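You operate a simulated robot arm through the tools that you are given. There is no shell and no other tool.

You run a simulated two-armed robot. Do the job below in one go: nothing can be reset, and whatever is moved stays where it is left.

## Task
Jog holder 10 of section B round over the lock pin; lock and brake the table, open the holder.
Fine: stop and gob away first; jog; pin in before the lever; the flap ends shut.

Only the result counts: the job must be done as asked and must still hold three seconds after the hand-in. Knocking over, shifting, dropping, spilling or breaking anything else fails it.

## Robot
Two 7-joint arms with fingered hands on one trunk that stands fixed in place. Base frame: the origin is at the foot of the trunk, x ahead of it, y to its left, z up. Readings come in m, degrees, newtons and seconds.
The left shoulder is at [0.064, 0.128, 1.271], the right one opposite. Each reaches about 1.156 m from its shoulder. Payload 5 kg a hand.
Tool frame (each hand has its own): the origin (TCP) lies between the finger pads and is the grasp point; the fingertips stand 0.037 m ahead of it; z points along the fingers, y is the line along which they close. The gripper opens to 0.124 m; its body begins 0.043 m behind the TCP. The gripper is a hand of 3 fingers: y runs from the thumb to the fingers, the wrist lies at [-0.021, -0.116, -0.203] in the tool frame, and closing takes about 1.5 s.
Orientation is that of the tool frame in the base frame, as a unit quaternion [x, y, z, w]. With the fingers straight down and the wrist toward the robot, the tool's x, y and z point along [0, 1, 0], [1, 0, 0] and [0, 0, -1] of the base frame.

## Interface
- The arms move only by the tool step_arm. It takes "left_deltas", "right_deltas" or both (then of equal length, played together; a hand with none holds still); each is a list of rows, each a list of 7 numbers: the shift along the base's x, y, z in cm, then the turn, a rotation vector about the base's x, y, z in degrees, then the opening in per cent of the stroke, from 0 (shut) to 100 (fully open). In form: [[dx, dy, dz, rx, ry, rz, grip], ...]. A call has 1 to 20 rows; each row shifts and turns the commanded pose from where the row before left it. Each row takes 0.2 s and may step no farther than 0.05 m and 8.6 degrees from the row before; otherwise, or with a gripper value out of range, the whole call is refused. A pose out of reach is approached as far as the arm can. The call stops where the force on the tool passes 40 N (or 10 N more than at its start, if that is more) or the arm is blocked; 0.2 s more then pass. The fingers move at their own pace (about 0.045 m/s each) and stop on an object; they squeeze with about 27 N. The grip force told is the motor's: it shows also when the fingers shut on nothing. Time passes only in rows, and 0.2 s behind the last, so rows that do not move let the fingers close. It gives the time, the measured TCP pose, the force on the tool (base axes), the opening and the grip force at its end, in the units of the frame above (readings bear some noise), with the torque about the TCP (base axes, N m) and any sound that the robot's microphone picked up, and new pictures: "pictures" is both (left out), scene, wrist or none (wrist: the cameras of the hands that moved).
- Cameras (640 x 400 px; columns grow to the right, rows downward): "scene" is now at [0.1975, 0.0387, 1.4382]; the picture's right is [0.45, -0.89, 0.00], its down [-0.57, -0.29, -0.77] and it looks along [0.69, 0.35, -0.64] (base axes); focal length 214 px, centre (320, 200). "left" rides on the left gripper at [-0.072, -0.104, -0.153] in its tool frame; the picture's right is [-0.83, -0.26, 0.49], its down [0.51, -0.72, 0.47] and it looks along [0.23, 0.64, 0.73] (tool axes); focal length 243 px, centre (320, 200). "right" rides on the right gripper at [0.073, -0.104, -0.154] in its tool frame; the picture's right is [-0.83, 0.26, -0.49], its down [-0.51, -0.72, 0.47] and it looks along [-0.23, 0.64, 0.73] (tool axes); focal length 243 px, centre (320, 200). There is no depth. A picture from a camera that has moved, and an enlarged one, comes with that camera's place and axes in the base frame and with its lens.
- slide_trunk(by): moves the trunk up (or, below 0, down) by that many m; the arms and the scene camera ride with it, the base frame stays. It gives what a move gives, with no picture.
- set_grasp(shape, hand): the hand has 3 fingers and takes this shape, open, in about a second: jaw (thumb against the fingers, like two jaws); tri (thumb and two fingers); tip (a fingertip pinch); poke (one finger out to press); point (the index stretched); flat (the hand flat); cup (the hand cupped); fist (a fist). The gripper value then closes the fingers along that shape, each until it touches; the sizes above hold for jaw. It gives what a move gives, with no picture.
- aim_head(pan, tilt): turns the head with the scene camera to pan (to the left, within 80 degrees either way) and tilt (down, from -29 to 69), counted from straight ahead of the robot (the tilt from the chest, where the trunk bows). It gives what a move gives, and a new picture of the scene camera.
- enlarge(camera, box): a new picture of the part [left, top, right, bottom] of that camera's present view, enlarged. No time passes.
- close_job(): hands the job in; it is judged then, once.

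Places have to be worked out from the pictures, the camera data and where the tool is seen. Open the grippers and draw the arms clear of the work before you hand the job in, unless the task says otherwise.

The tools are called by a JSON object that holds its "api" and its "payload". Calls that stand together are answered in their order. step_arm: Moves the arms, as the interface text tells. Its arguments: {"type":"object","properties":{"left_deltas":{"type":"array","items":{"type":"array","items":{"type":"number"}}},"right_deltas":{"type":"array","items":{"type":"array","items":{"type":"number"}}},"pictures":{"type":"string","enum":["both","scene","wrist","none"]}},"required":[]} The other tools are called the same way: slide_trunk (by) moves the trunk up or down; set_grasp (shape, hand) gives the hand a shape; aim_head (pan, tilt) turns the head that bears the scene camera; enlarge (camera, box) takes an enlarged picture of a part of a camera's view; close_job () hands the job in.

At the start:

```text
time: 0.0
left_tool_pos: [0.3022, 0.0668, 0.772]
left_tcp_rot: [0.668, 0.724, -0.008, 0.171]
left_contact_force: [0.7, -0.3, 0.5]
left_wrist_torque: [0.02, 0.03, 0.0]
left_finger_gap: 0.1235
left_finger_force: 0.1
left_shape: jaw
right_tool_pos: [0.6008, 0.0192, 1.3669]
right_tcp_rot: [0.707, 0.707, 0.0, 0.0]
right_contact_force: [-0.2, -0.4, -0.8]
right_wrist_torque: [-0.02, 0.01, -0.02]
right_finger_gap: 0.1235
right_finger_force: 0.1
right_shape: jaw
trunk travel left (down, up): [-0.463, 0.1]
head pan, tilt (commanded): [26.9, 39.8]
```

scene: 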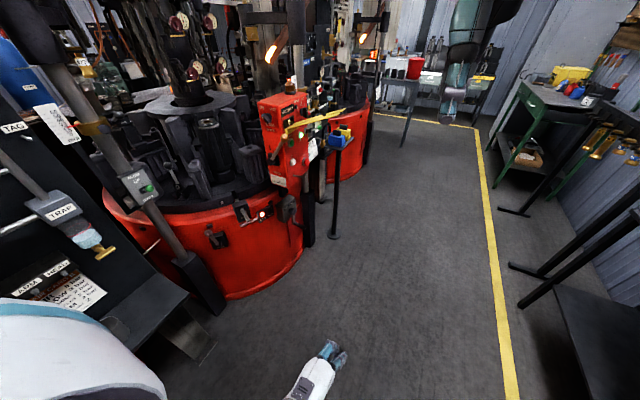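
right: 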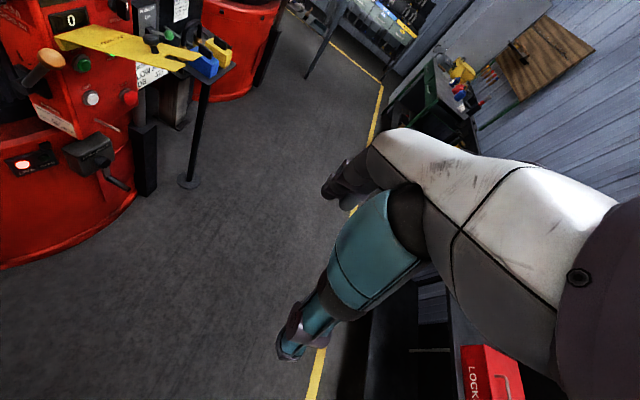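
left: 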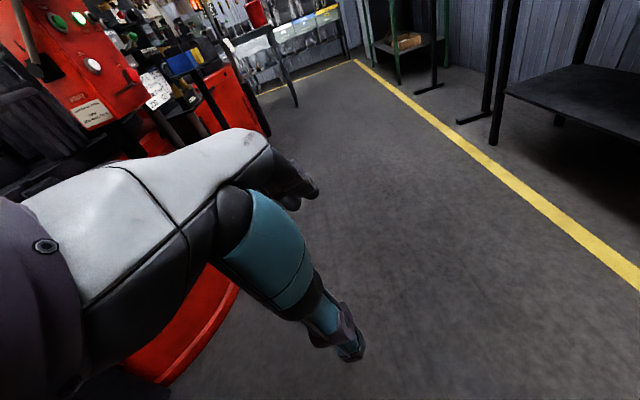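

The scene shows two red glass-forming tables, a control box with buttons, and signs on the left. I'll look closer at the parts before moving anything.

{"api": "enlarge", "payload": {"camera": "scene", "box": [220, 60, 380, 160]}}

{"api": "enlarge", "payload": {"camera": "scene", "box": [0, 60, 200, 320]}}

{"api": "enlarge", "payload": {"camera": "scene", "box": [180, 150, 340, 280]}}

{"api": "enlarge", "payload": {"camera": "right", "box": [0, 0, 260, 220]}}

```text
4.00 times, centred on (300, 110) of scene
camera zoom: at [0.1975, 0.0387, 1.4382], right [0.45, -0.89, 0.0], down [-0.57, -0.29, -0.77], along [0.69, 0.35, -0.64], focal length 858 px, centre (400, 560)
```

zoom: 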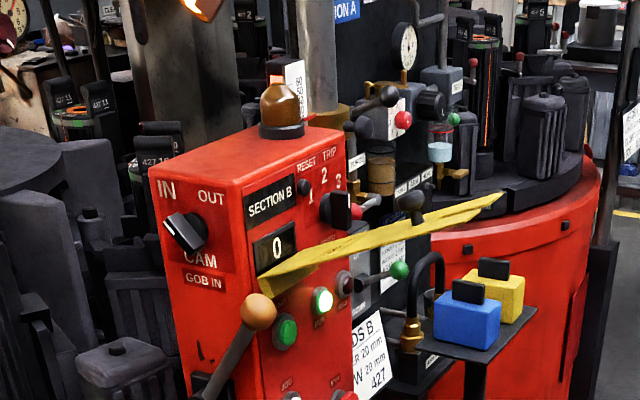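

```text
1.54 times, centred on (100, 190) of scene
camera zoom: at [0.1975, 0.0387, 1.4382], right [0.45, -0.89, 0.0], down [-0.57, -0.29, -0.77], along [0.69, 0.35, -0.64], focal length 330 px, centre (658, 215)
```

zoom: 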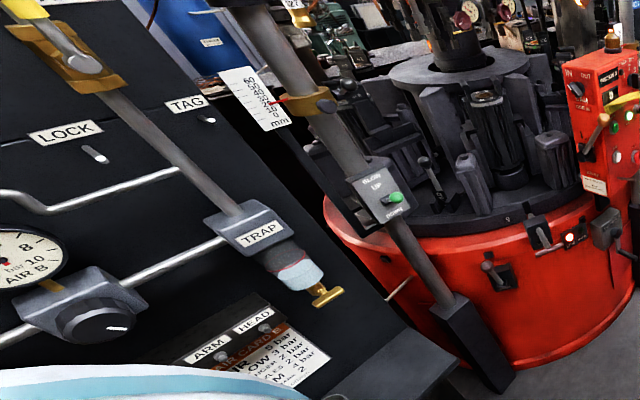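

```text
3.08 times, centred on (260, 215) of scene
camera zoom: at [0.1975, 0.0387, 1.4382], right [0.45, -0.89, 0.0], down [-0.57, -0.29, -0.77], along [0.69, 0.35, -0.64], focal length 660 px, centre (505, 154)
```

zoom: 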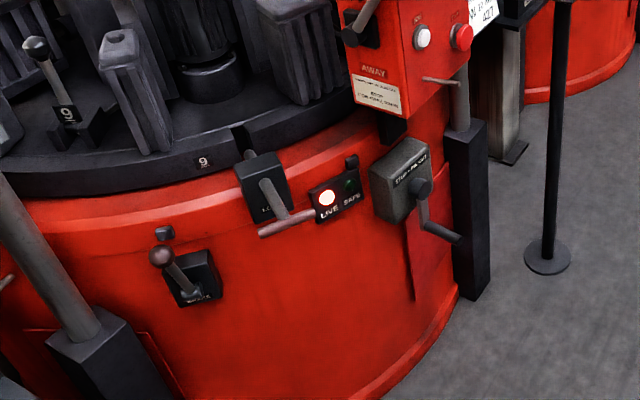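

```text
1.82 times, centred on (130, 110) of right
camera zoom: at [0.4954, 0.0934, 1.5212], right [0.26, -0.83, 0.49], down [-0.72, -0.51, -0.47], along [0.64, -0.23, -0.73], focal length 441 px, centre (666, 364)
```

zoom: 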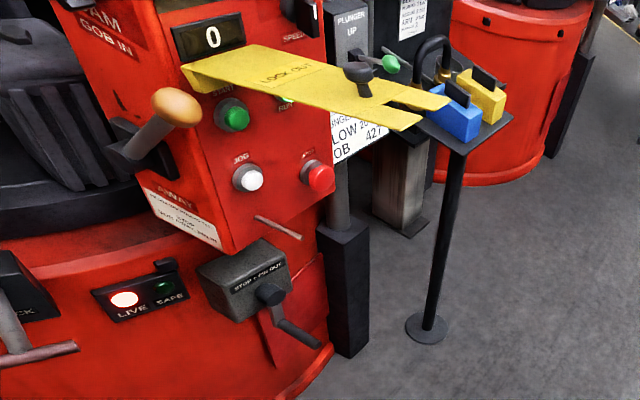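

Several labels matter here (AWAY plate, LIVE/SAFE, STOP + PIN OUT, BRAKE). I'll zoom more tightly to read them.

{"api": "enlarge", "payload": {"camera": "scene", "box": [250, 130, 330, 180]}}

{"api": "enlarge", "payload": {"camera": "scene", "box": [230, 180, 310, 230]}}

{"api": "enlarge", "payload": {"camera": "right", "box": [40, 60, 120, 110]}}

{"api": "enlarge", "payload": {"camera": "right", "box": [60, 110, 140, 160]}}

{"api": "enlarge", "payload": {"camera": "right", "box": [40, 20, 120, 70]}}

{"api": "enlarge", "payload": {"camera": "right", "box": [0, 100, 80, 180]}}

```text
8.00 times, centred on (290, 155) of scene
camera zoom: at [0.1975, 0.0387, 1.4382], right [0.45, -0.89, 0.0], down [-0.57, -0.29, -0.77], along [0.69, 0.35, -0.64], focal length 1716 px, centre (560, 560)
```

zoom: 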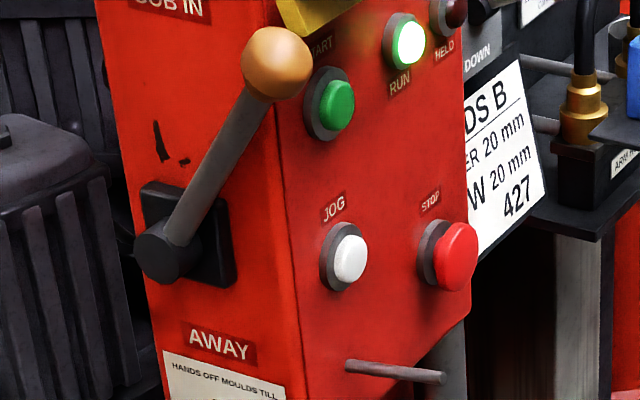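

```text
8.00 times, centred on (270, 205) of scene
camera zoom: at [0.1975, 0.0387, 1.4382], right [0.45, -0.89, 0.0], down [-0.57, -0.29, -0.77], along [0.69, 0.35, -0.64], focal length 1716 px, centre (720, 160)
```

zoom: 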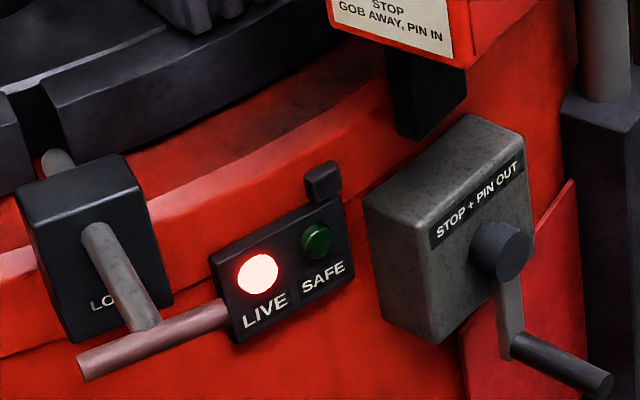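

```text
8.00 times, centred on (80, 85) of right
camera zoom: at [0.4954, 0.0934, 1.5212], right [0.26, -0.83, 0.49], down [-0.72, -0.51, -0.47], along [0.64, -0.23, -0.73], focal length 1941 px, centre (2240, 1120)
```

zoom: 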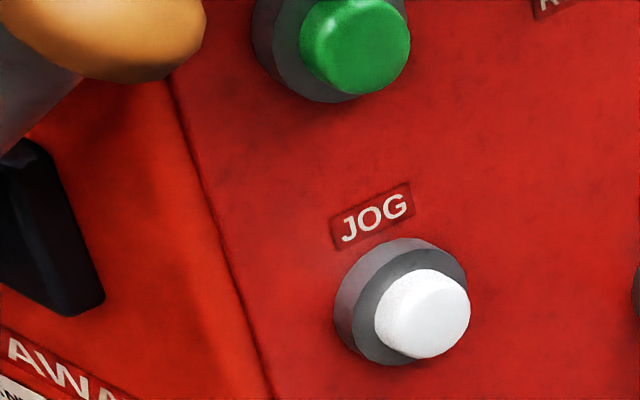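

```text
8.00 times, centred on (100, 135) of right
camera zoom: at [0.4954, 0.0934, 1.5212], right [0.26, -0.83, 0.49], down [-0.72, -0.51, -0.47], along [0.64, -0.23, -0.73], focal length 1941 px, centre (2080, 720)
```

zoom: 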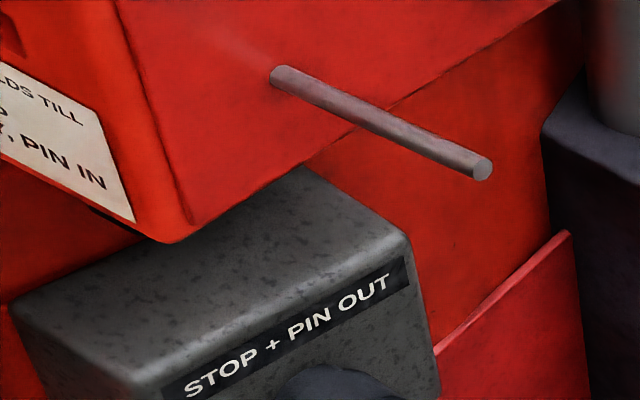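

```text
8.00 times, centred on (80, 45) of right
camera zoom: at [0.4954, 0.0934, 1.5212], right [0.26, -0.83, 0.49], down [-0.72, -0.51, -0.47], along [0.64, -0.23, -0.73], focal length 1941 px, centre (2240, 1440)
```

zoom: 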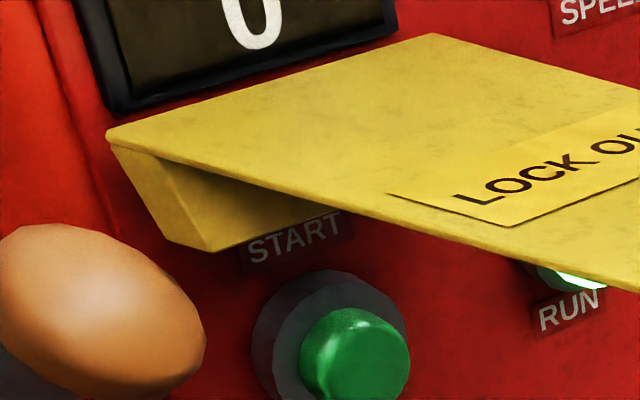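

```text
5.00 times, centred on (40, 140) of right
camera zoom: at [0.4954, 0.0934, 1.5212], right [0.26, -0.83, 0.49], down [-0.72, -0.51, -0.47], along [0.64, -0.23, -0.73], focal length 1213 px, centre (1720, 500)
```

zoom: 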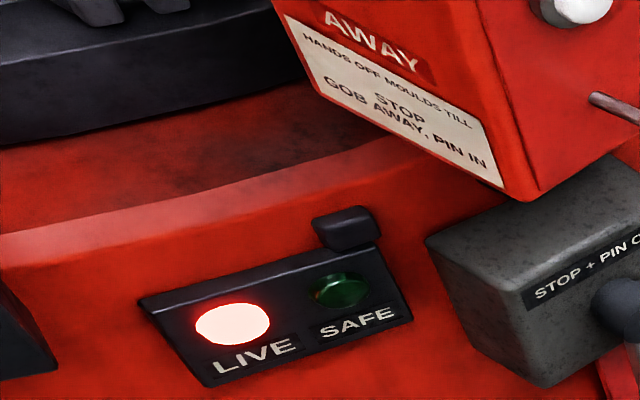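

Stop/Jog buttons, the GOB lever, the LOCK T-bar, the BRAKE lever and a hinged yellow LOCK OUT flap with a peg are visible. I'll turn the head more to the left to see the whole table and its holder numbers.

{"api": "aim_head", "payload": {"pan": 42, "tilt": 38}}

{"api": "enlarge", "payload": {"camera": "scene", "box": [180, 60, 340, 160]}}

{"api": "enlarge", "payload": {"camera": "scene", "box": [180, 140, 340, 240]}}

{"api": "enlarge", "payload": {"camera": "scene", "box": [300, 60, 460, 160]}}

{"api": "enlarge", "payload": {"camera": "scene", "box": [300, 140, 460, 240]}}

```text
time: 0.8
left_tool_pos: [0.3017, 0.0672, 0.772]
left_tcp_rot: [0.668, 0.724, -0.007, 0.172]
left_contact_force: [-0.2, -0.2, -0.5]
left_wrist_torque: [0.01, -0.02, 0.03]
left_finger_gap: 0.1235
left_finger_force: 0.0
left_shape: jaw
right_tool_pos: [0.602, 0.0208, 1.3678]
right_tcp_rot: [0.707, 0.707, 0.0, 0.0]
right_contact_force: [0.1, -0.9, 0.6]
right_wrist_torque: [0.03, -0.01, -0.03]
right_finger_gap: 0.1235
right_finger_force: 0.0
right_shape: jaw
trunk travel left (down, up): [-0.463, 0.1]
head pan, tilt (commanded): [42.0, 38.0]
camera scene: at [0.1858, 0.0579, 1.441], right [0.67, -0.74, 0.0], down [-0.46, -0.41, -0.79], along [0.59, 0.53, -0.62], focal length 214 px, centre (320, 200)
```

scene: 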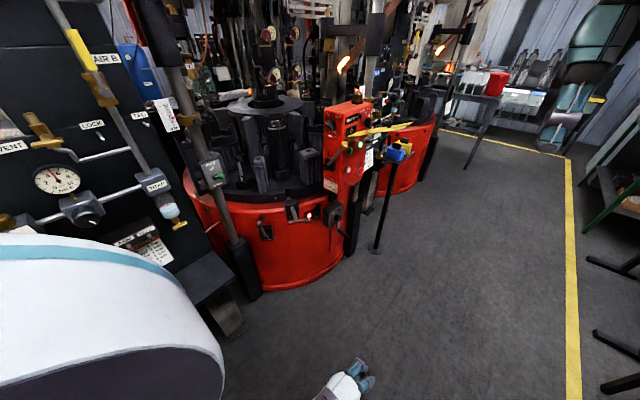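

```text
4.00 times, centred on (260, 110) of scene
camera zoom: at [0.1858, 0.0579, 1.441], right [0.67, -0.74, 0.0], down [-0.46, -0.41, -0.79], along [0.59, 0.53, -0.62], focal length 858 px, centre (560, 560)
```

zoom: 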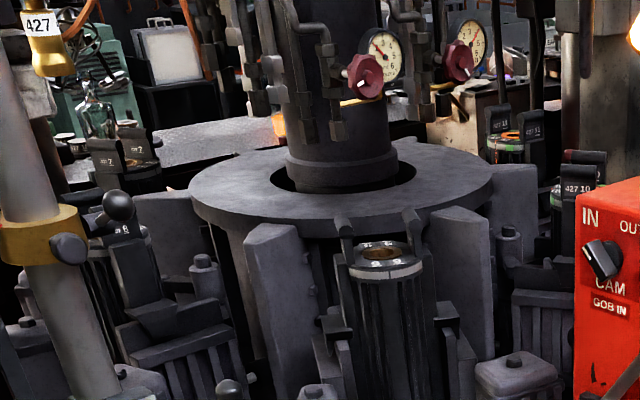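

```text
4.00 times, centred on (260, 190) of scene
camera zoom: at [0.1858, 0.0579, 1.441], right [0.67, -0.74, 0.0], down [-0.46, -0.41, -0.79], along [0.59, 0.53, -0.62], focal length 858 px, centre (560, 240)
```

zoom: 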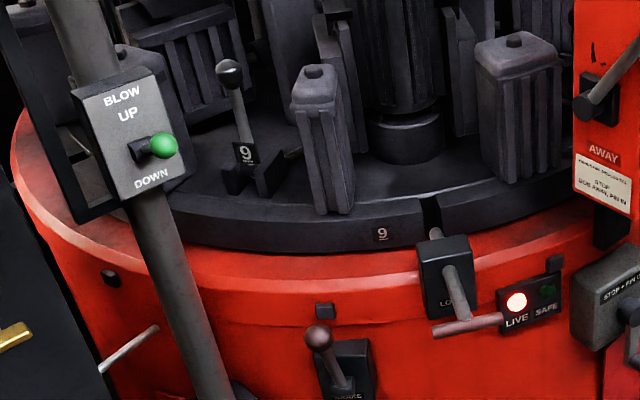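

```text
4.00 times, centred on (380, 110) of scene
camera zoom: at [0.1858, 0.0579, 1.441], right [0.67, -0.74, 0.0], down [-0.46, -0.41, -0.79], along [0.59, 0.53, -0.62], focal length 858 px, centre (80, 560)
```

zoom: 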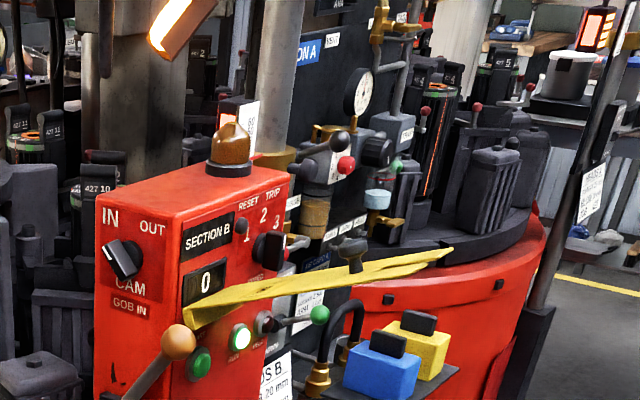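

```text
4.00 times, centred on (380, 190) of scene
camera zoom: at [0.1858, 0.0579, 1.441], right [0.67, -0.74, 0.0], down [-0.46, -0.41, -0.79], along [0.59, 0.53, -0.62], focal length 858 px, centre (80, 240)
```

zoom: 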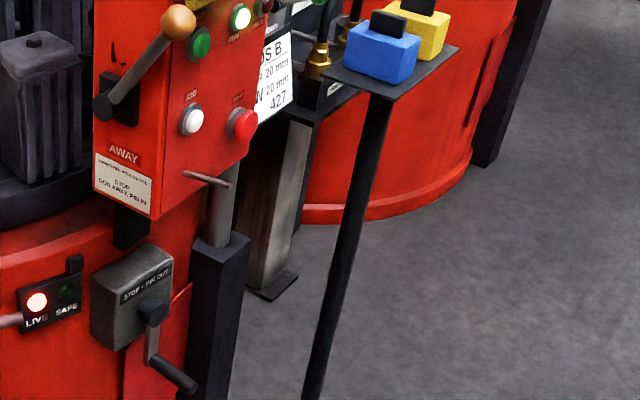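

Holder 9 sits near the lock pin and holder 10 is next, behind the red box. Before moving I'll look further left and down to learn what stands near my left arm and shelf.

{"api": "aim_head", "payload": {"pan": 70, "tilt": 40}}

{"api": "enlarge", "payload": {"camera": "scene", "box": [400, 60, 560, 160]}}

{"api": "enlarge", "payload": {"camera": "scene", "box": [400, 140, 560, 240]}}

{"api": "enlarge", "payload": {"camera": "scene", "box": [160, 100, 400, 250]}}

{"api": "aim_head", "payload": {"pan": 42, "tilt": 15}}

{"api": "enlarge", "payload": {"camera": "scene", "box": [160, 100, 480, 300]}}

```text
time: 1.7
left_tool_pos: [0.3018, 0.067, 0.7717]
left_tcp_rot: [0.667, 0.725, -0.008, 0.172]
left_contact_force: [-0.1, -0.1, 0.0]
left_wrist_torque: [0.01, 0.0, 0.01]
left_finger_gap: 0.1236
left_finger_force: 0.0
left_shape: jaw
right_tool_pos: [0.6009, 0.0201, 1.3673]
right_tcp_rot: [0.707, 0.707, 0.0, 0.0]
right_contact_force: [0.7, 0.1, 0.2]
right_wrist_torque: [0.02, 0.01, 0.03]
right_finger_gap: 0.1234
right_finger_force: 0.2
right_shape: jaw
trunk travel left (down, up): [-0.463, 0.1]
head pan, tilt (commanded): [70.0, 40.0]
camera scene: at [0.1507, 0.0801, 1.438], right [0.94, -0.34, 0.0], down [-0.22, -0.6, -0.77], along [0.26, 0.72, -0.64], focal length 214 px, centre (320, 200)
```

scene: 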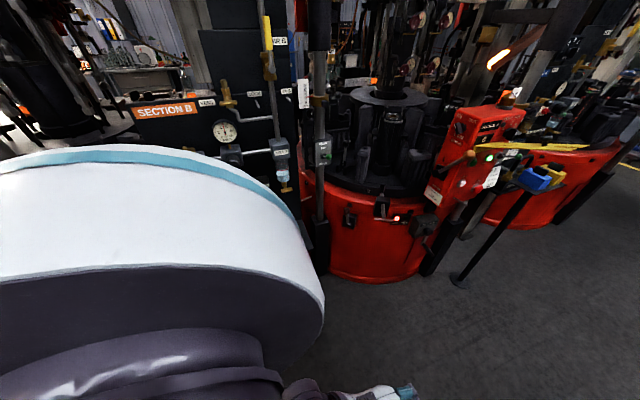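

```text
4.00 times, centred on (480, 110) of scene
camera zoom: at [0.1507, 0.0801, 1.438], right [0.94, -0.34, 0.0], down [-0.22, -0.6, -0.77], along [0.26, 0.72, -0.64], focal length 858 px, centre (-320, 560)
```

zoom: 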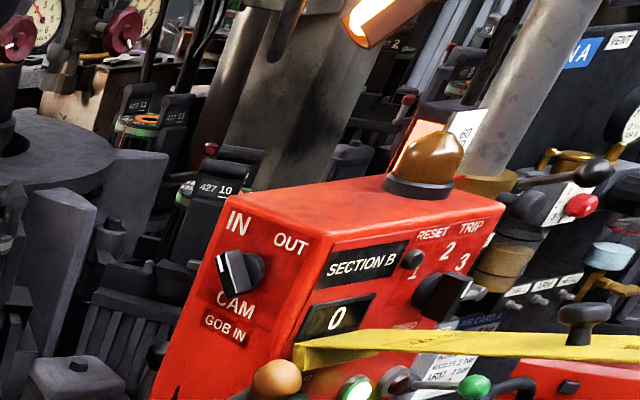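

```text
4.00 times, centred on (480, 190) of scene
camera zoom: at [0.1507, 0.0801, 1.438], right [0.94, -0.34, 0.0], down [-0.22, -0.6, -0.77], along [0.26, 0.72, -0.64], focal length 858 px, centre (-320, 240)
```

zoom: 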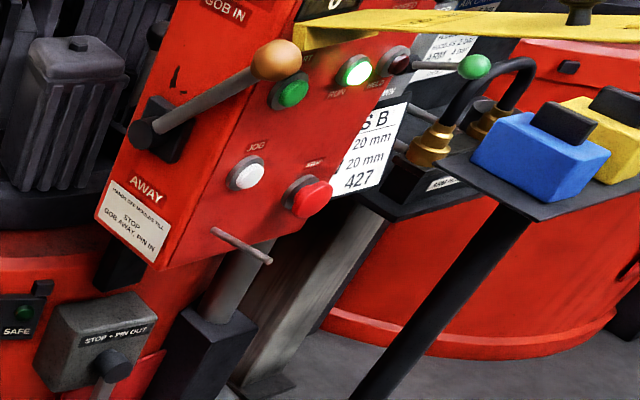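

```text
2.67 times, centred on (280, 175) of scene
camera zoom: at [0.1507, 0.0801, 1.438], right [0.94, -0.34, 0.0], down [-0.22, -0.6, -0.77], along [0.26, 0.72, -0.64], focal length 572 px, centre (427, 267)
```

zoom: 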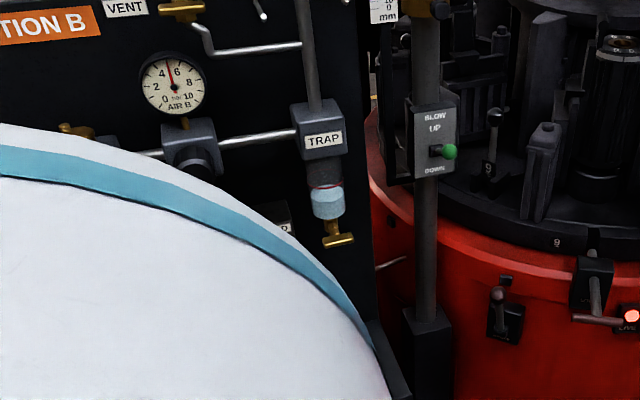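

```text
time: 2.6
left_tool_pos: [0.3014, 0.0657, 0.772]
left_tcp_rot: [0.667, 0.725, -0.009, 0.172]
left_contact_force: [0.6, 0.1, 0.3]
left_wrist_torque: [0.0, 0.01, -0.01]
left_finger_gap: 0.1238
left_finger_force: 0.1
left_shape: jaw
right_tool_pos: [0.6015, 0.0198, 1.3685]
right_tcp_rot: [0.707, 0.707, 0.001, 0.0]
right_contact_force: [1.2, 0.1, 0.5]
right_wrist_torque: [0.03, 0.0, 0.02]
right_finger_gap: 0.1234
right_finger_force: 0.0
right_shape: jaw
trunk travel left (down, up): [-0.463, 0.1]
head pan, tilt (commanded): [42.0, 15.0]
camera scene: at [0.191, 0.0628, 1.4774], right [0.67, -0.74, 0.0], down [-0.19, -0.17, -0.97], along [0.72, 0.65, -0.26], focal length 214 px, centre (320, 200)
```

scene: 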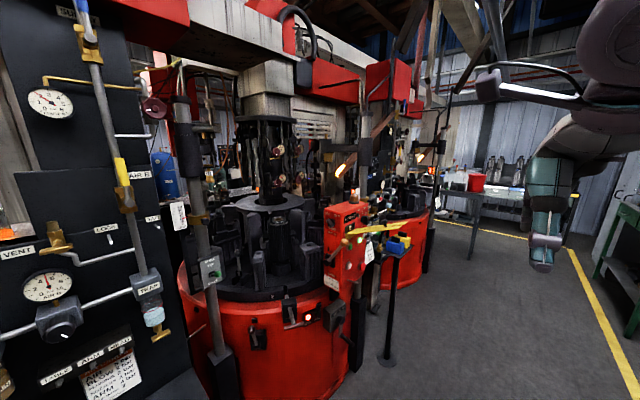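

```text
2.00 times, centred on (320, 200) of scene
camera zoom: at [0.191, 0.0628, 1.4774], right [0.67, -0.74, 0.0], down [-0.19, -0.17, -0.97], along [0.72, 0.65, -0.26], focal length 429 px, centre (320, 200)
```

zoom: 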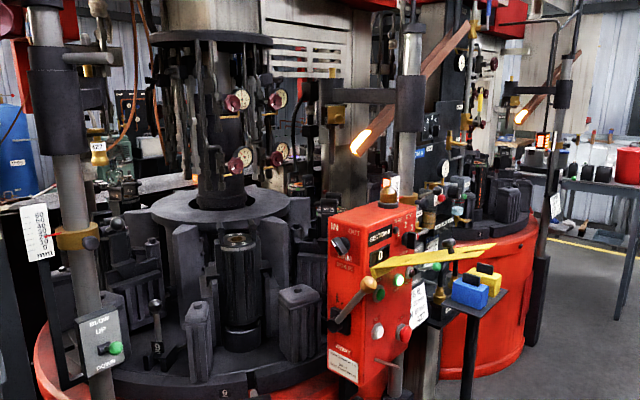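

The machine stands still for now, and the panels on the left look well beyond my elbow. I'll lower the trunk 0.2 m, which both helps the left arm's reach and gives me a camera baseline for measuring places.

{"api": "slide_trunk", "payload": {"by": -0.2}}

{"api": "aim_head", "payload": {"pan": 42, "tilt": 25}}

{"api": "enlarge", "payload": {"camera": "scene", "box": [300, 100, 460, 200]}}

{"api": "enlarge", "payload": {"camera": "scene", "box": [300, 180, 460, 280]}}

{"api": "enlarge", "payload": {"camera": "scene", "box": [180, 120, 340, 220]}}

{"api": "enlarge", "payload": {"camera": "scene", "box": [180, 190, 340, 290]}}

```text
time: 4.8
left_tool_pos: [0.2698, 0.0639, 0.5708]
left_tcp_rot: [0.665, 0.73, -0.029, 0.155]
left_contact_force: [0.0, 0.1, -0.3]
left_wrist_torque: [0.01, -0.03, 0.01]
left_finger_gap: 0.124
left_finger_force: 0.1
left_shape: jaw
right_tool_pos: [0.6007, 0.0207, 1.1671]
right_tcp_rot: [0.707, 0.707, 0.001, 0.0]
right_contact_force: [0.2, 0.3, 0.1]
right_wrist_torque: [-0.01, 0.05, -0.02]
right_finger_gap: 0.1236
right_finger_force: 0.0
right_shape: jaw
trunk travel left (down, up): [-0.263, 0.3]
head pan, tilt (commanded): [42.0, 15.0]
```

```text
time: 5.5
left_tool_pos: [0.2706, 0.0658, 0.571]
left_tcp_rot: [0.666, 0.729, -0.028, 0.153]
left_contact_force: [0.4, 1.2, -1.1]
left_wrist_torque: [0.0, 0.0, 0.03]
left_finger_gap: 0.124
left_finger_force: 0.2
left_shape: jaw
right_tool_pos: [0.6016, 0.0212, 1.1668]
right_tcp_rot: [0.707, 0.707, 0.0, -0.001]
right_contact_force: [0.2, -0.1, -0.2]
right_wrist_torque: [-0.01, 0.0, -0.01]
right_finger_gap: 0.1236
right_finger_force: 0.1
right_shape: jaw
trunk travel left (down, up): [-0.263, 0.3]
head pan, tilt (commanded): [42.0, 25.0]
camera scene: at [0.2489, 0.0618, 1.2496], right [0.67, -0.74, 0.0], down [-0.31, -0.28, -0.91], along [0.67, 0.61, -0.42], focal length 214 px, centre (320, 200)
```

scene: 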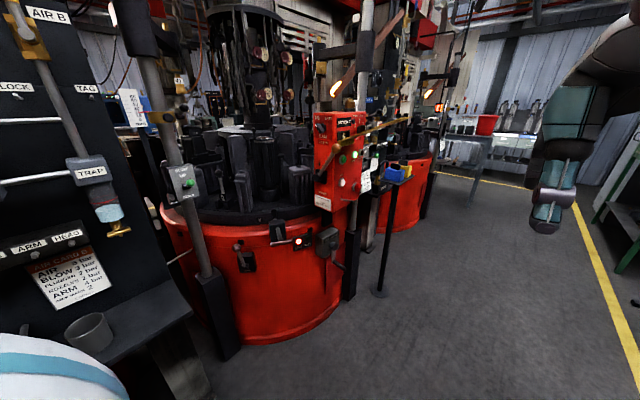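

```text
4.00 times, centred on (380, 150) of scene
camera zoom: at [0.2489, 0.0618, 1.2496], right [0.67, -0.74, 0.0], down [-0.31, -0.28, -0.91], along [0.67, 0.61, -0.42], focal length 858 px, centre (80, 400)
```

zoom: 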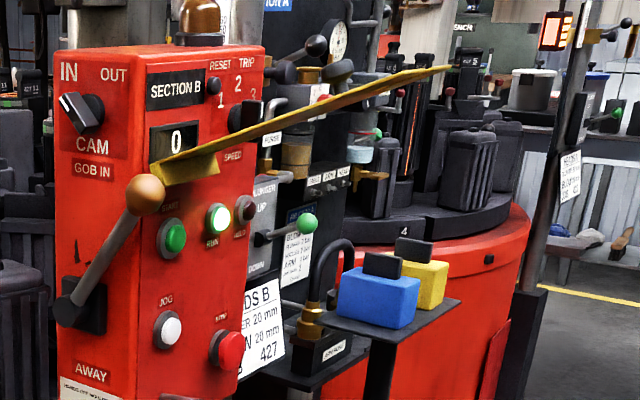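

```text
4.00 times, centred on (380, 230) of scene
camera zoom: at [0.2489, 0.0618, 1.2496], right [0.67, -0.74, 0.0], down [-0.31, -0.28, -0.91], along [0.67, 0.61, -0.42], focal length 858 px, centre (80, 80)
```

zoom: 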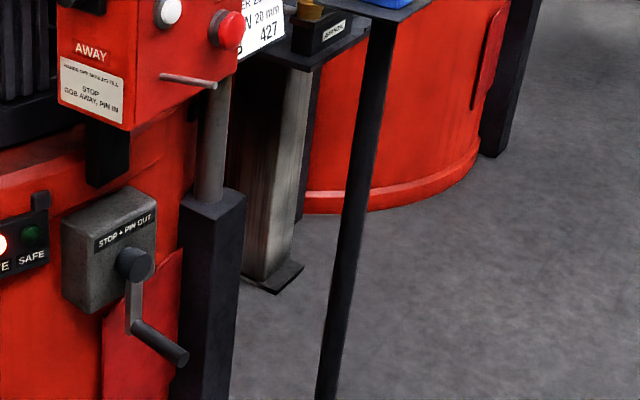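

```text
4.00 times, centred on (260, 170) of scene
camera zoom: at [0.2489, 0.0618, 1.2496], right [0.67, -0.74, 0.0], down [-0.31, -0.28, -0.91], along [0.67, 0.61, -0.42], focal length 858 px, centre (560, 320)
```

zoom: 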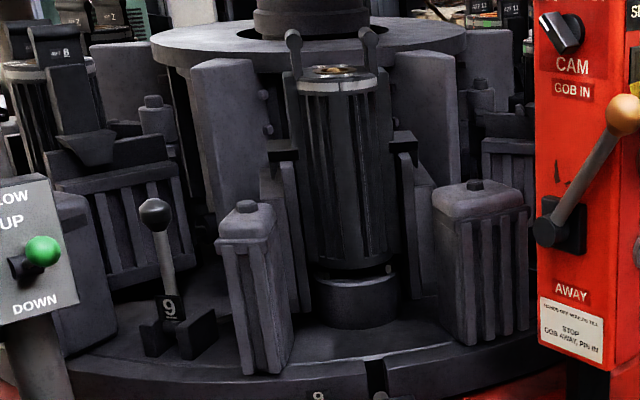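

```text
4.00 times, centred on (260, 240) of scene
camera zoom: at [0.2489, 0.0618, 1.2496], right [0.67, -0.74, 0.0], down [-0.31, -0.28, -0.91], along [0.67, 0.61, -0.42], focal length 858 px, centre (560, 40)
```

zoom: 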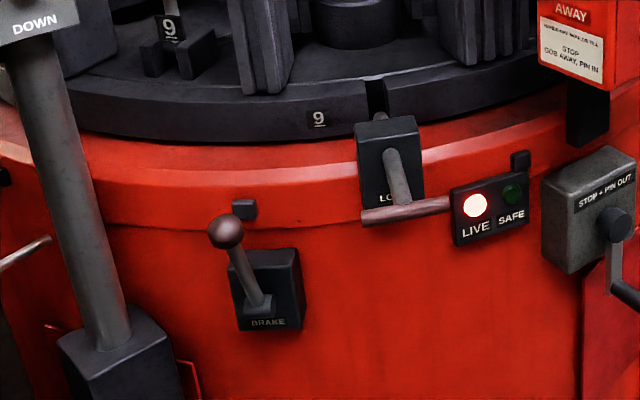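

Triangulating the two camera heights: JOG ≈ (0.88, 0.52, 0.96), STOP ≈ (1.00, 0.52, 0.91), GOB knob ≈ (0.82, 0.50, 1.10) with hub (0.82, 0.59, 0.985), LOCK bar ≈ (0.645, 0.615, 0.76), brake knob ≈ (0.53, 0.75, 0.74). I'll shift the right arm out of the way and start turning the left hand so its fingers point along +y.

{"api": "step_arm", "payload": {"left_deltas": [[1.5, 0.5, 2.0, 8.02, 0.95, 0.32, 100], [1.5, 0.5, 2.0, 8.02, 0.95, 0.32, 100], [1.5, 0.5, 2.0, 8.02, 0.95, 0.32, 100], [1.5, 0.5, 2.0, 8.02, 0.95, 0.32, 100], [1.5, 0.5, 2.0, 8.02, 0.95, 0.32, 100], [1.5, 0.5, 2.0, 8.02, 0.95, 0.32, 100], [1.5, 0.5, 2.0, 8.02, 0.95, 0.32, 100], [1.5, 0.5, 2.0, 8.02, 0.95, 0.32, 100]], "right_deltas": [[-1, -4, 0, 0, 0, 0, 100], [-1, -4, 0, 0, 0, 0, 100], [-1, -4, 0, 0, 0, 0, 100], [-1, -4, 0, 0, 0, 0, 100], [-1, -4, 0, 0, 0, 0, 100], [-1, -4, 0, 0, 0, 0, 100], [-1, -4, 0, 0, 0, 0, 100], [-1, -4, 0, 0, 0, 0, 100]], "pictures": "scene"}}

```text
time: 6.1
left_tool_pos: [0.2548, 0.0931, 0.5525]
left_tcp_rot: [0.745, 0.663, 0.073, 0.01]
left_contact_force: [-0.1, 0.2, 0.5]
left_wrist_torque: [0.02, 0.04, -0.02]
left_finger_gap: 0.1242
left_finger_force: 0.1
left_shape: jaw
left hand out of reach, approached as far as the arm can: row 1, 2
right_tool_pos: [0.5863, -0.0522, 1.1666]
right_tcp_rot: [0.707, 0.707, -0.001, 0.0]
right_contact_force: [0.5, 0.9, -0.6]
right_wrist_torque: [0.01, 0.02, -0.02]
right_finger_gap: 0.1236
right_finger_force: 0.1
right_shape: jaw
trunk travel left (down, up): [-0.263, 0.3]
head pan, tilt (commanded): [42.0, 25.0]
stopped in row 2 (left hand): the arm was blocked; the commanded pose is now the measured one
camera scene: at [0.249, 0.0618, 1.2491], right [0.67, -0.74, 0.0], down [-0.31, -0.28, -0.91], along [0.67, 0.61, -0.42], focal length 214 px, centre (320, 200)
```

scene: 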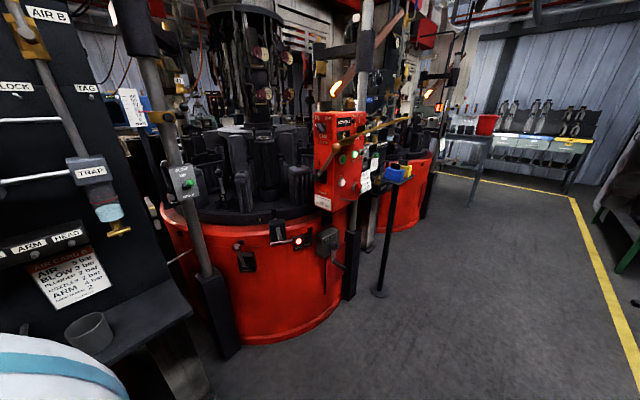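

The left arm reported an out-of-reach pose close to the body (likely a joint limit there), so I'll first move it forward and up without turning, then turn it.

{"api": "step_arm", "payload": {"left_deltas": [[3, 0, 2, 0, 0, 0, 100], [3, 0, 2, 0, 0, 0, 100], [3, 0, 2, 0, 0, 0, 100], [3, 0, 2, 0, 0, 0, 100]], "right_deltas": [[-1, -4, 0, 0, 0, 0, 100], [-1, -4, 0, 0, 0, 0, 100], [-1, -4, 0, 0, 0, 0, 100], [-1, -4, 0, 0, 0, 0, 100]], "pictures": "both"}}

```text
time: 6.8
left_tool_pos: [0.2211, 0.0976, 0.535]
left_tcp_rot: [0.757, 0.65, 0.025, -0.058]
left_contact_force: [12.0, 6.8, 8.8]
left_wrist_torque: [0.44, 0.22, -0.84]
left_finger_gap: 0.1193
left_finger_force: 0.0
left_shape: jaw
left hand out of reach, approached as far as the arm can: row 1, 2, 3
right_tool_pos: [0.5654, -0.1372, 1.1663]
right_tcp_rot: [0.708, 0.707, 0.0, 0.0]
right_contact_force: [0.1, -0.7, 0.4]
right_wrist_torque: [-0.02, -0.04, 0.0]
right_finger_gap: 0.1237
right_finger_force: 0.0
right_shape: jaw
trunk travel left (down, up): [-0.263, 0.3]
head pan, tilt (commanded): [42.0, 25.0]
stopped in row 3 (left hand): the arm was blocked; the commanded pose is now the measured one
camera scene: at [0.2489, 0.0618, 1.2492], right [0.67, -0.74, 0.0], down [-0.31, -0.28, -0.91], along [0.67, 0.61, -0.42], focal length 214 px, centre (320, 200)
camera right: at [0.46, -0.0628, 1.3207], right [0.26, -0.83, 0.49], down [-0.72, -0.51, -0.47], along [0.64, -0.23, -0.73], focal length 243 px, centre (320, 200)
camera left: at [0.1132, 0.0241, 0.6844], right [-0.41, -0.72, -0.57], down [-0.65, 0.66, -0.37], along [0.64, 0.22, -0.74], focal length 243 px, centre (320, 200)
```

scene: 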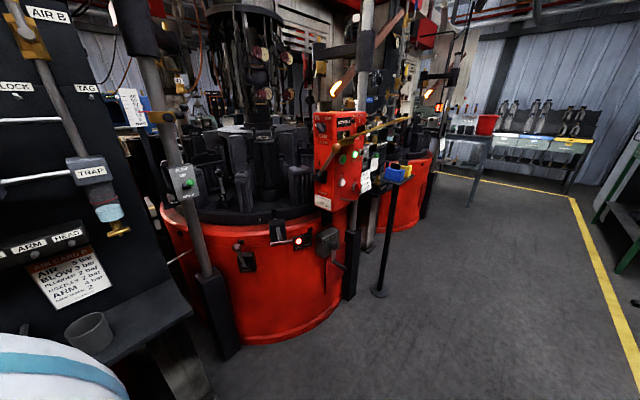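
right: 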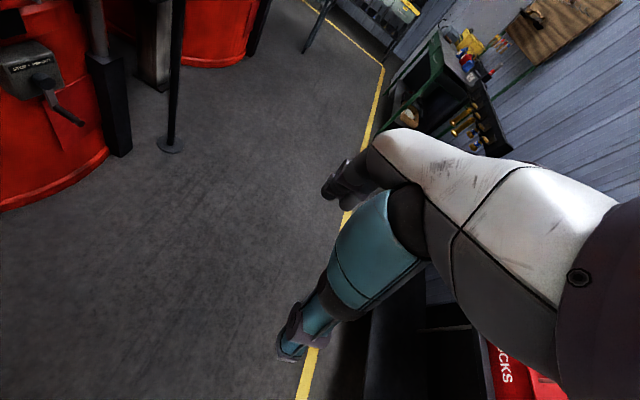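
left: 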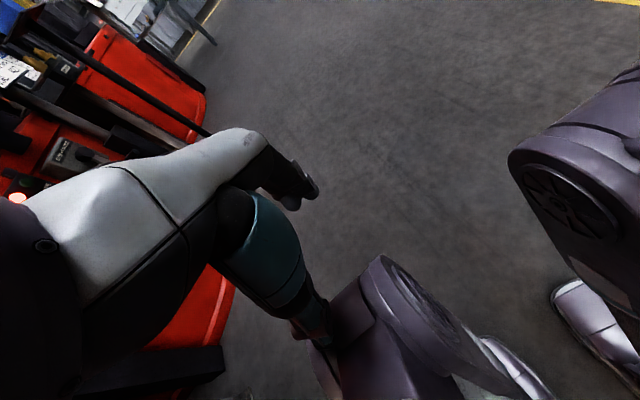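

The left camera shows the robot's own bent knee: lowering the trunk squatted the legs into the left hand. I'll raise the trunk back up to free the hand, then bring the left arm out in front before lowering again.

{"api": "slide_trunk", "payload": {"by": 0.2}}

{"api": "step_arm", "payload": {"left_deltas": [[0, 0, 0, 0, 0, 0, 100]], "pictures": "wrist"}}

```text
time: 9.0
left_tool_pos: [0.2962, 0.0969, 0.7683]
left_tcp_rot: [0.751, 0.652, 0.102, 0.012]
left_contact_force: [0.6, -0.2, 0.5]
left_wrist_torque: [-0.01, -0.02, -0.02]
left_finger_gap: 0.1235
left_finger_force: 0.1
left_shape: jaw
right_tool_pos: [0.5668, -0.1364, 1.3666]
right_tcp_rot: [0.708, 0.706, -0.001, 0.0]
right_contact_force: [0.6, 0.2, 0.4]
right_wrist_torque: [-0.01, 0.01, 0.03]
right_finger_gap: 0.1238
right_finger_force: 0.1
right_shape: jaw
trunk travel left (down, up): [-0.463, 0.1]
head pan, tilt (commanded): [42.0, 25.0]
```

```text
time: 9.4
left_tool_pos: [0.2962, 0.0977, 0.7674]
left_tcp_rot: [0.751, 0.653, 0.103, 0.012]
left_contact_force: [-0.5, 1.3, -0.1]
left_wrist_torque: [0.03, -0.02, 0.0]
left_finger_gap: 0.1237
left_finger_force: 0.1
left_shape: jaw
right_tool_pos: [0.5661, -0.1362, 1.3672]
right_tcp_rot: [0.707, 0.707, -0.001, -0.001]
right_contact_force: [0.5, -0.8, 0.0]
right_wrist_torque: [-0.02, 0.01, 0.03]
right_finger_gap: 0.1237
right_finger_force: 0.0
right_shape: jaw
trunk travel left (down, up): [-0.463, 0.1]
head pan, tilt (commanded): [42.0, 25.0]
camera left: at [0.1588, 0.0233, 0.8921], right [-0.28, -0.72, -0.64], down [-0.56, 0.66, -0.5], along [0.78, 0.22, -0.59], focal length 243 px, centre (320, 200)
```

left: 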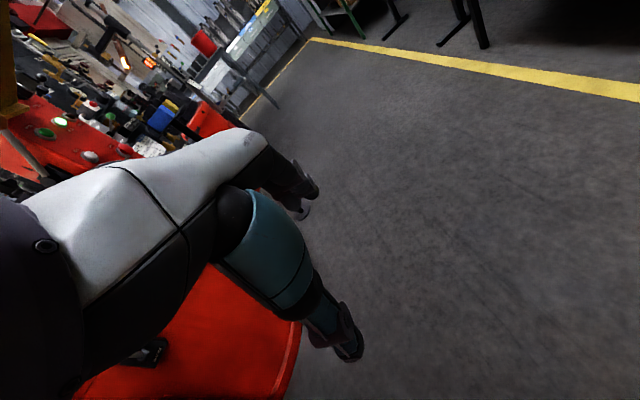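

The hand is free again. Now I'll move the left hand forward and up, away from the body.

{"api": "step_arm", "payload": {"left_deltas": [[3, 0.5, 1.5, 0, 0, 0, 100], [3, 0.5, 1.5, 0, 0, 0, 100], [3, 0.5, 1.5, 0, 0, 0, 100], [3, 0.5, 1.5, 0, 0, 0, 100], [3, 0.5, 1.5, 0, 0, 0, 100]], "right_deltas": [[-1, -4, 0, 0, 0, 0, 100], [-1, -4, 0, 0, 0, 0, 100], [-1, -4, 0, 0, 0, 0, 100], [-1, -4, 0, 0, 0, 0, 100], [-1, -4, 0, 0, 0, 0, 100]], "pictures": "scene"}}

```text
time: 10.1
left_tool_pos: [0.2763, 0.1057, 0.7469]
left_tcp_rot: [0.756, 0.652, 0.036, -0.043]
left_contact_force: [-0.7, -0.5, 0.0]
left_wrist_torque: [-0.02, -0.01, -0.01]
left_finger_gap: 0.1239
left_finger_force: 0.1
left_shape: jaw
left hand out of reach, approached as far as the arm can: row 1
right_tool_pos: [0.5425, -0.2352, 1.3671]
right_tcp_rot: [0.708, 0.706, 0.0, 0.0]
right_contact_force: [-0.1, -0.4, -0.3]
right_wrist_torque: [0.0, -0.03, -0.03]
right_finger_gap: 0.1238
right_finger_force: 0.2
right_shape: jaw
trunk travel left (down, up): [-0.463, 0.1]
head pan, tilt (commanded): [42.0, 25.0]
stopped in row 3 (left hand): the arm was blocked; the commanded pose is now the measured one
camera scene: at [0.1894, 0.0609, 1.4607], right [0.67, -0.74, 0.0], down [-0.31, -0.28, -0.91], along [0.67, 0.61, -0.42], focal length 214 px, centre (320, 200)
```

scene: 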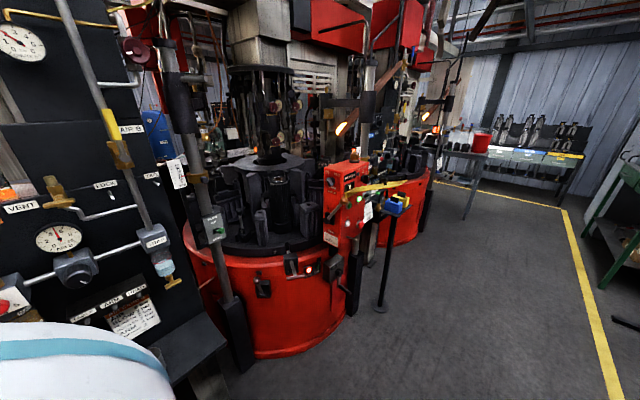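

The arm stops with no tool force, so a joint limit or the elbow is the issue. I'll look down-left at my own arm.

{"api": "aim_head", "payload": {"pan": 60, "tilt": 66}}

{"api": "aim_head", "payload": {"pan": 10, "tilt": 66}}

```text
time: 11.2
left_tool_pos: [0.2769, 0.1063, 0.7487]
left_tcp_rot: [0.755, 0.653, 0.036, -0.043]
left_contact_force: [0.0, -0.4, 0.4]
left_wrist_torque: [-0.04, 0.0, -0.02]
left_finger_gap: 0.1237
left_finger_force: 0.0
left_shape: jaw
right_tool_pos: [0.5417, -0.2339, 1.3685]
right_tcp_rot: [0.707, 0.707, -0.001, 0.0]
right_contact_force: [0.0, -0.1, -0.4]
right_wrist_torque: [0.01, 0.01, -0.03]
right_finger_gap: 0.1236
right_finger_force: 0.1
right_shape: jaw
trunk travel left (down, up): [-0.463, 0.1]
head pan, tilt (commanded): [60.0, 66.0]
camera scene: at [0.1513, 0.0517, 1.4047], right [0.87, -0.5, 0.0], down [-0.46, -0.79, -0.41], along [0.2, 0.35, -0.91], focal length 214 px, centre (320, 200)
```

scene: 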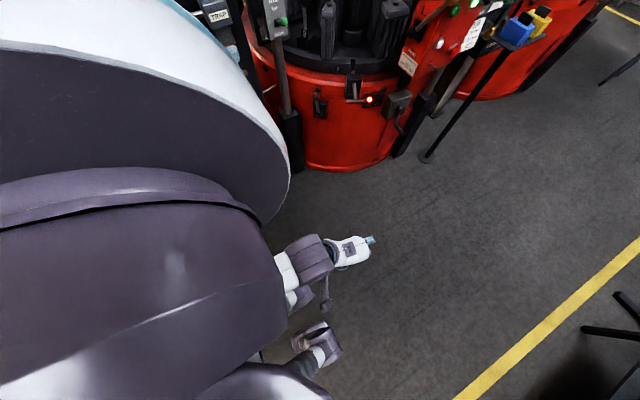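

```text
time: 12.3
left_tool_pos: [0.2779, 0.1057, 0.7474]
left_tcp_rot: [0.756, 0.652, 0.036, -0.044]
left_contact_force: [-0.3, 0.1, 0.0]
left_wrist_torque: [0.01, -0.03, 0.01]
left_finger_gap: 0.1239
left_finger_force: 0.1
left_shape: jaw
right_tool_pos: [0.5422, -0.2332, 1.3678]
right_tcp_rot: [0.708, 0.707, 0.0, 0.0]
right_contact_force: [-0.2, -0.2, 0.6]
right_wrist_torque: [0.02, 0.01, 0.03]
right_finger_gap: 0.1238
right_finger_force: 0.1
right_shape: jaw
trunk travel left (down, up): [-0.463, 0.1]
head pan, tilt (commanded): [10.0, 66.0]
camera scene: at [0.1801, 0.0106, 1.4046], right [0.17, -0.98, 0.0], down [-0.9, -0.16, -0.41], along [0.4, 0.07, -0.91], focal length 214 px, centre (320, 200)
```

scene: 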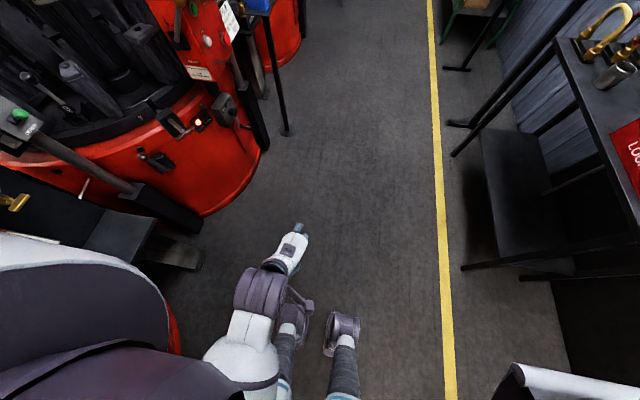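

The left arm is tucked with the elbow back. I'll try a small pure-forward move from here and see how it responds.

{"api": "step_arm", "payload": {"left_deltas": [[1.5, 0, 1, 0, 0, 0, 100], [1.5, 0, 1, 0, 0, 0, 100]], "pictures": "none"}}

```text
time: 13.1
left_tool_pos: [0.2601, 0.1111, 0.7389]
left_tcp_rot: [0.759, 0.647, 0.01, -0.075]
left_contact_force: [-0.2, 0.1, 0.0]
left_wrist_torque: [0.0, -0.01, 0.02]
left_finger_gap: 0.1238
left_finger_force: 0.1
left_shape: jaw
left hand out of reach, approached as far as the arm can: row 1, 2
right_tool_pos: [0.5433, -0.2353, 1.3659]
right_tcp_rot: [0.708, 0.706, -0.002, -0.001]
right_contact_force: [-0.2, 1.2, 0.0]
right_wrist_torque: [0.0, -0.04, 0.01]
right_finger_gap: 0.1239
right_finger_force: 0.0
right_shape: jaw
trunk travel left (down, up): [-0.463, 0.1]
head pan, tilt (commanded): [10.0, 66.0]
stopped in row 2 (left hand): the arm was blocked; the commanded pose is now the measured one
```

The hand's fingers have tilted back toward the body, against the wrist limit. I'll tilt the fingers forward (negative turn about y) with little translation to come off the limit.

{"api": "step_arm", "payload": {"left_deltas": [[0, 0, 0, 0, -8, 0, 100], [0, 0, 0, 0, -8, 0, 100], [1, 0, 0, 0, -8, 0, 100]], "pictures": "none"}}

```text
time: 13.9
left_tool_pos: [0.2834, 0.1148, 0.7559]
left_tcp_rot: [0.733, 0.651, 0.18, 0.073]
left_contact_force: [0.0, 0.9, 0.3]
left_wrist_torque: [-0.02, -0.03, 0.03]
left_finger_gap: 0.1239
left_finger_force: 0.2
left_shape: jaw
right_tool_pos: [0.5441, -0.2335, 1.3677]
right_tcp_rot: [0.708, 0.706, 0.0, 0.001]
right_contact_force: [-0.9, -0.2, -0.6]
right_wrist_torque: [0.0, 0.01, 0.0]
right_finger_gap: 0.1237
right_finger_force: 0.1
right_shape: jaw
trunk travel left (down, up): [-0.463, 0.1]
head pan, tilt (commanded): [10.0, 66.0]
```

That came off the limit. I'll continue forward and up while tilting the fingers forward.

{"api": "step_arm", "payload": {"left_deltas": [[2, 0, 1, 0, -5, 0, 100], [2, 0, 1, 0, -5, 0, 100], [2, 0, 1, 0, -5, 0, 100], [2, 0, 1, 0, -5, 0, 100], [2, 0, 1, 0, -5, 0, 100], [2, 0, 1, 0, -5, 0, 100]], "pictures": "none"}}

```text
time: 15.5
left_tool_pos: [0.3698, 0.1329, 0.858]
left_tcp_rot: [0.661, 0.605, 0.378, 0.232]
left_contact_force: [0.0, -0.6, -0.6]
left_wrist_torque: [0.02, 0.0, 0.0]
left_finger_gap: 0.1237
left_finger_force: 0.1
left_shape: jaw
right_tool_pos: [0.5441, -0.2344, 1.3667]
right_tcp_rot: [0.708, 0.707, 0.0, -0.001]
right_contact_force: [0.4, 0.4, -0.5]
right_wrist_torque: [0.05, -0.03, 0.01]
right_finger_gap: 0.124
right_finger_force: 0.1
right_shape: jaw
trunk travel left (down, up): [-0.463, 0.1]
head pan, tilt (commanded): [10.0, 66.0]
stopped in row 6 (left hand): the arm was blocked; the commanded pose is now the measured one
```

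The wrist is still very close to the torso (≈x 0.14). I'll now translate forward faster without turning.

{"api": "step_arm", "payload": {"left_deltas": [[3.5, 0, 0, 0, 0, 0, 100], [3.5, 0, 0, 0, 0, 0, 100], [3.5, 0, 0, 0, 0, 0, 100], [3.5, 0, 0, 0, 0, 0, 100], [3.5, 0, 0, 0, 0, 0, 100]], "pictures": "none"}}

```text
time: 16.2
left_tool_pos: [0.3634, 0.1314, 0.8259]
left_tcp_rot: [0.68, 0.628, 0.326, 0.192]
left_contact_force: [0.3, -0.2, -0.1]
left_wrist_torque: [0.01, 0.0, -0.03]
left_finger_gap: 0.124
left_finger_force: 0.0
left_shape: jaw
right_tool_pos: [0.5427, -0.2338, 1.3672]
right_tcp_rot: [0.708, 0.706, 0.0, 0.0]
right_contact_force: [-0.4, 0.1, -0.2]
right_wrist_torque: [0.01, -0.01, -0.02]
right_finger_gap: 0.1236
right_finger_force: 0.0
right_shape: jaw
trunk travel left (down, up): [-0.463, 0.1]
head pan, tilt (commanded): [10.0, 66.0]
stopped in row 3 (left hand): the arm was blocked; the commanded pose is now the measured one
```

Still blocked without tool force; let me look at the arm from the head and its own camera.

{"api": "step_arm", "payload": {"left_deltas": [[0, 0, 0, 0, 0, 0, 100]], "pictures": "both"}}

{"api": "aim_head", "payload": {"pan": 30, "tilt": 69}}

```text
time: 16.6
left_tool_pos: [0.3621, 0.1313, 0.827]
left_tcp_rot: [0.681, 0.628, 0.325, 0.192]
left_contact_force: [0.1, 0.5, 0.8]
left_wrist_torque: [0.0, -0.01, -0.01]
left_finger_gap: 0.1238
left_finger_force: 0.2
left_shape: jaw
right_tool_pos: [0.5423, -0.2353, 1.3685]
right_tcp_rot: [0.708, 0.707, 0.0, 0.001]
right_contact_force: [0.9, 0.3, -0.6]
right_wrist_torque: [0.0, 0.01, 0.03]
right_finger_gap: 0.1237
right_finger_force: 0.2
right_shape: jaw
trunk travel left (down, up): [-0.463, 0.1]
head pan, tilt (commanded): [10.0, 66.0]
camera scene: at [0.1801, 0.0105, 1.4045], right [0.17, -0.98, 0.0], down [-0.9, -0.16, -0.41], along [0.4, 0.07, -0.91], focal length 214 px, centre (320, 200)
camera left: at [0.1817, 0.0516, 0.8513], right [0.15, -0.7, -0.69], down [-0.2, 0.67, -0.72], along [0.97, 0.25, -0.05], focal length 243 px, centre (320, 200)
```

scene: 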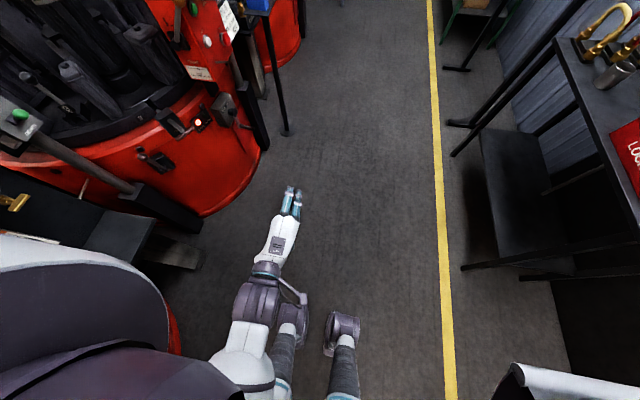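
left: 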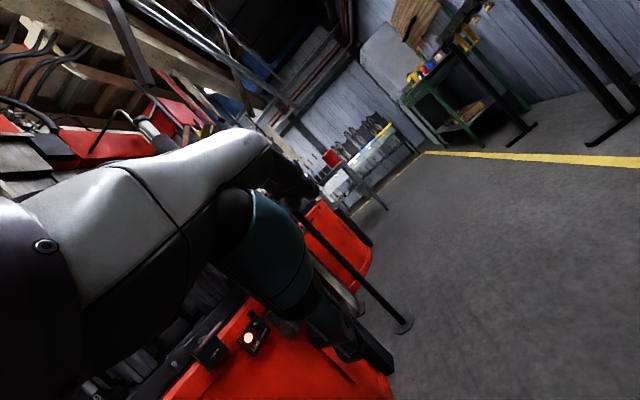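

```text
time: 17.4
left_tool_pos: [0.3616, 0.1309, 0.8262]
left_tcp_rot: [0.681, 0.628, 0.325, 0.192]
left_contact_force: [0.2, 0.7, -0.4]
left_wrist_torque: [-0.01, -0.04, 0.01]
left_finger_gap: 0.1238
left_finger_force: 0.0
left_shape: jaw
right_tool_pos: [0.5416, -0.2319, 1.3685]
right_tcp_rot: [0.708, 0.706, 0.0, -0.001]
right_contact_force: [0.1, -0.5, 0.2]
right_wrist_torque: [0.02, 0.03, 0.02]
right_finger_gap: 0.1239
right_finger_force: 0.0
right_shape: jaw
trunk travel left (down, up): [-0.463, 0.1]
head pan, tilt (commanded): [30.0, 68.8]
camera scene: at [0.17, 0.0282, 1.4019], right [0.5, -0.87, 0.0], down [-0.81, -0.47, -0.36], along [0.31, 0.18, -0.93], focal length 214 px, centre (320, 200)
```

scene: 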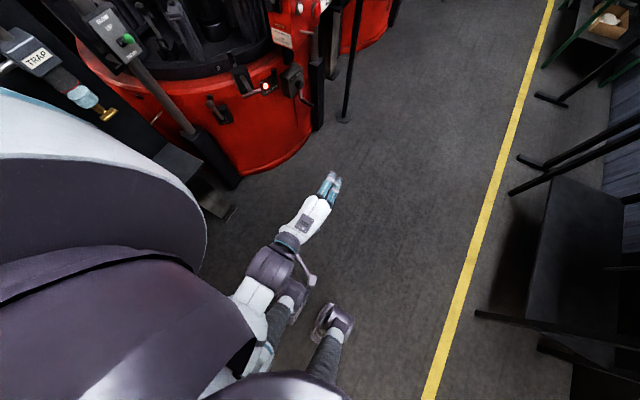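

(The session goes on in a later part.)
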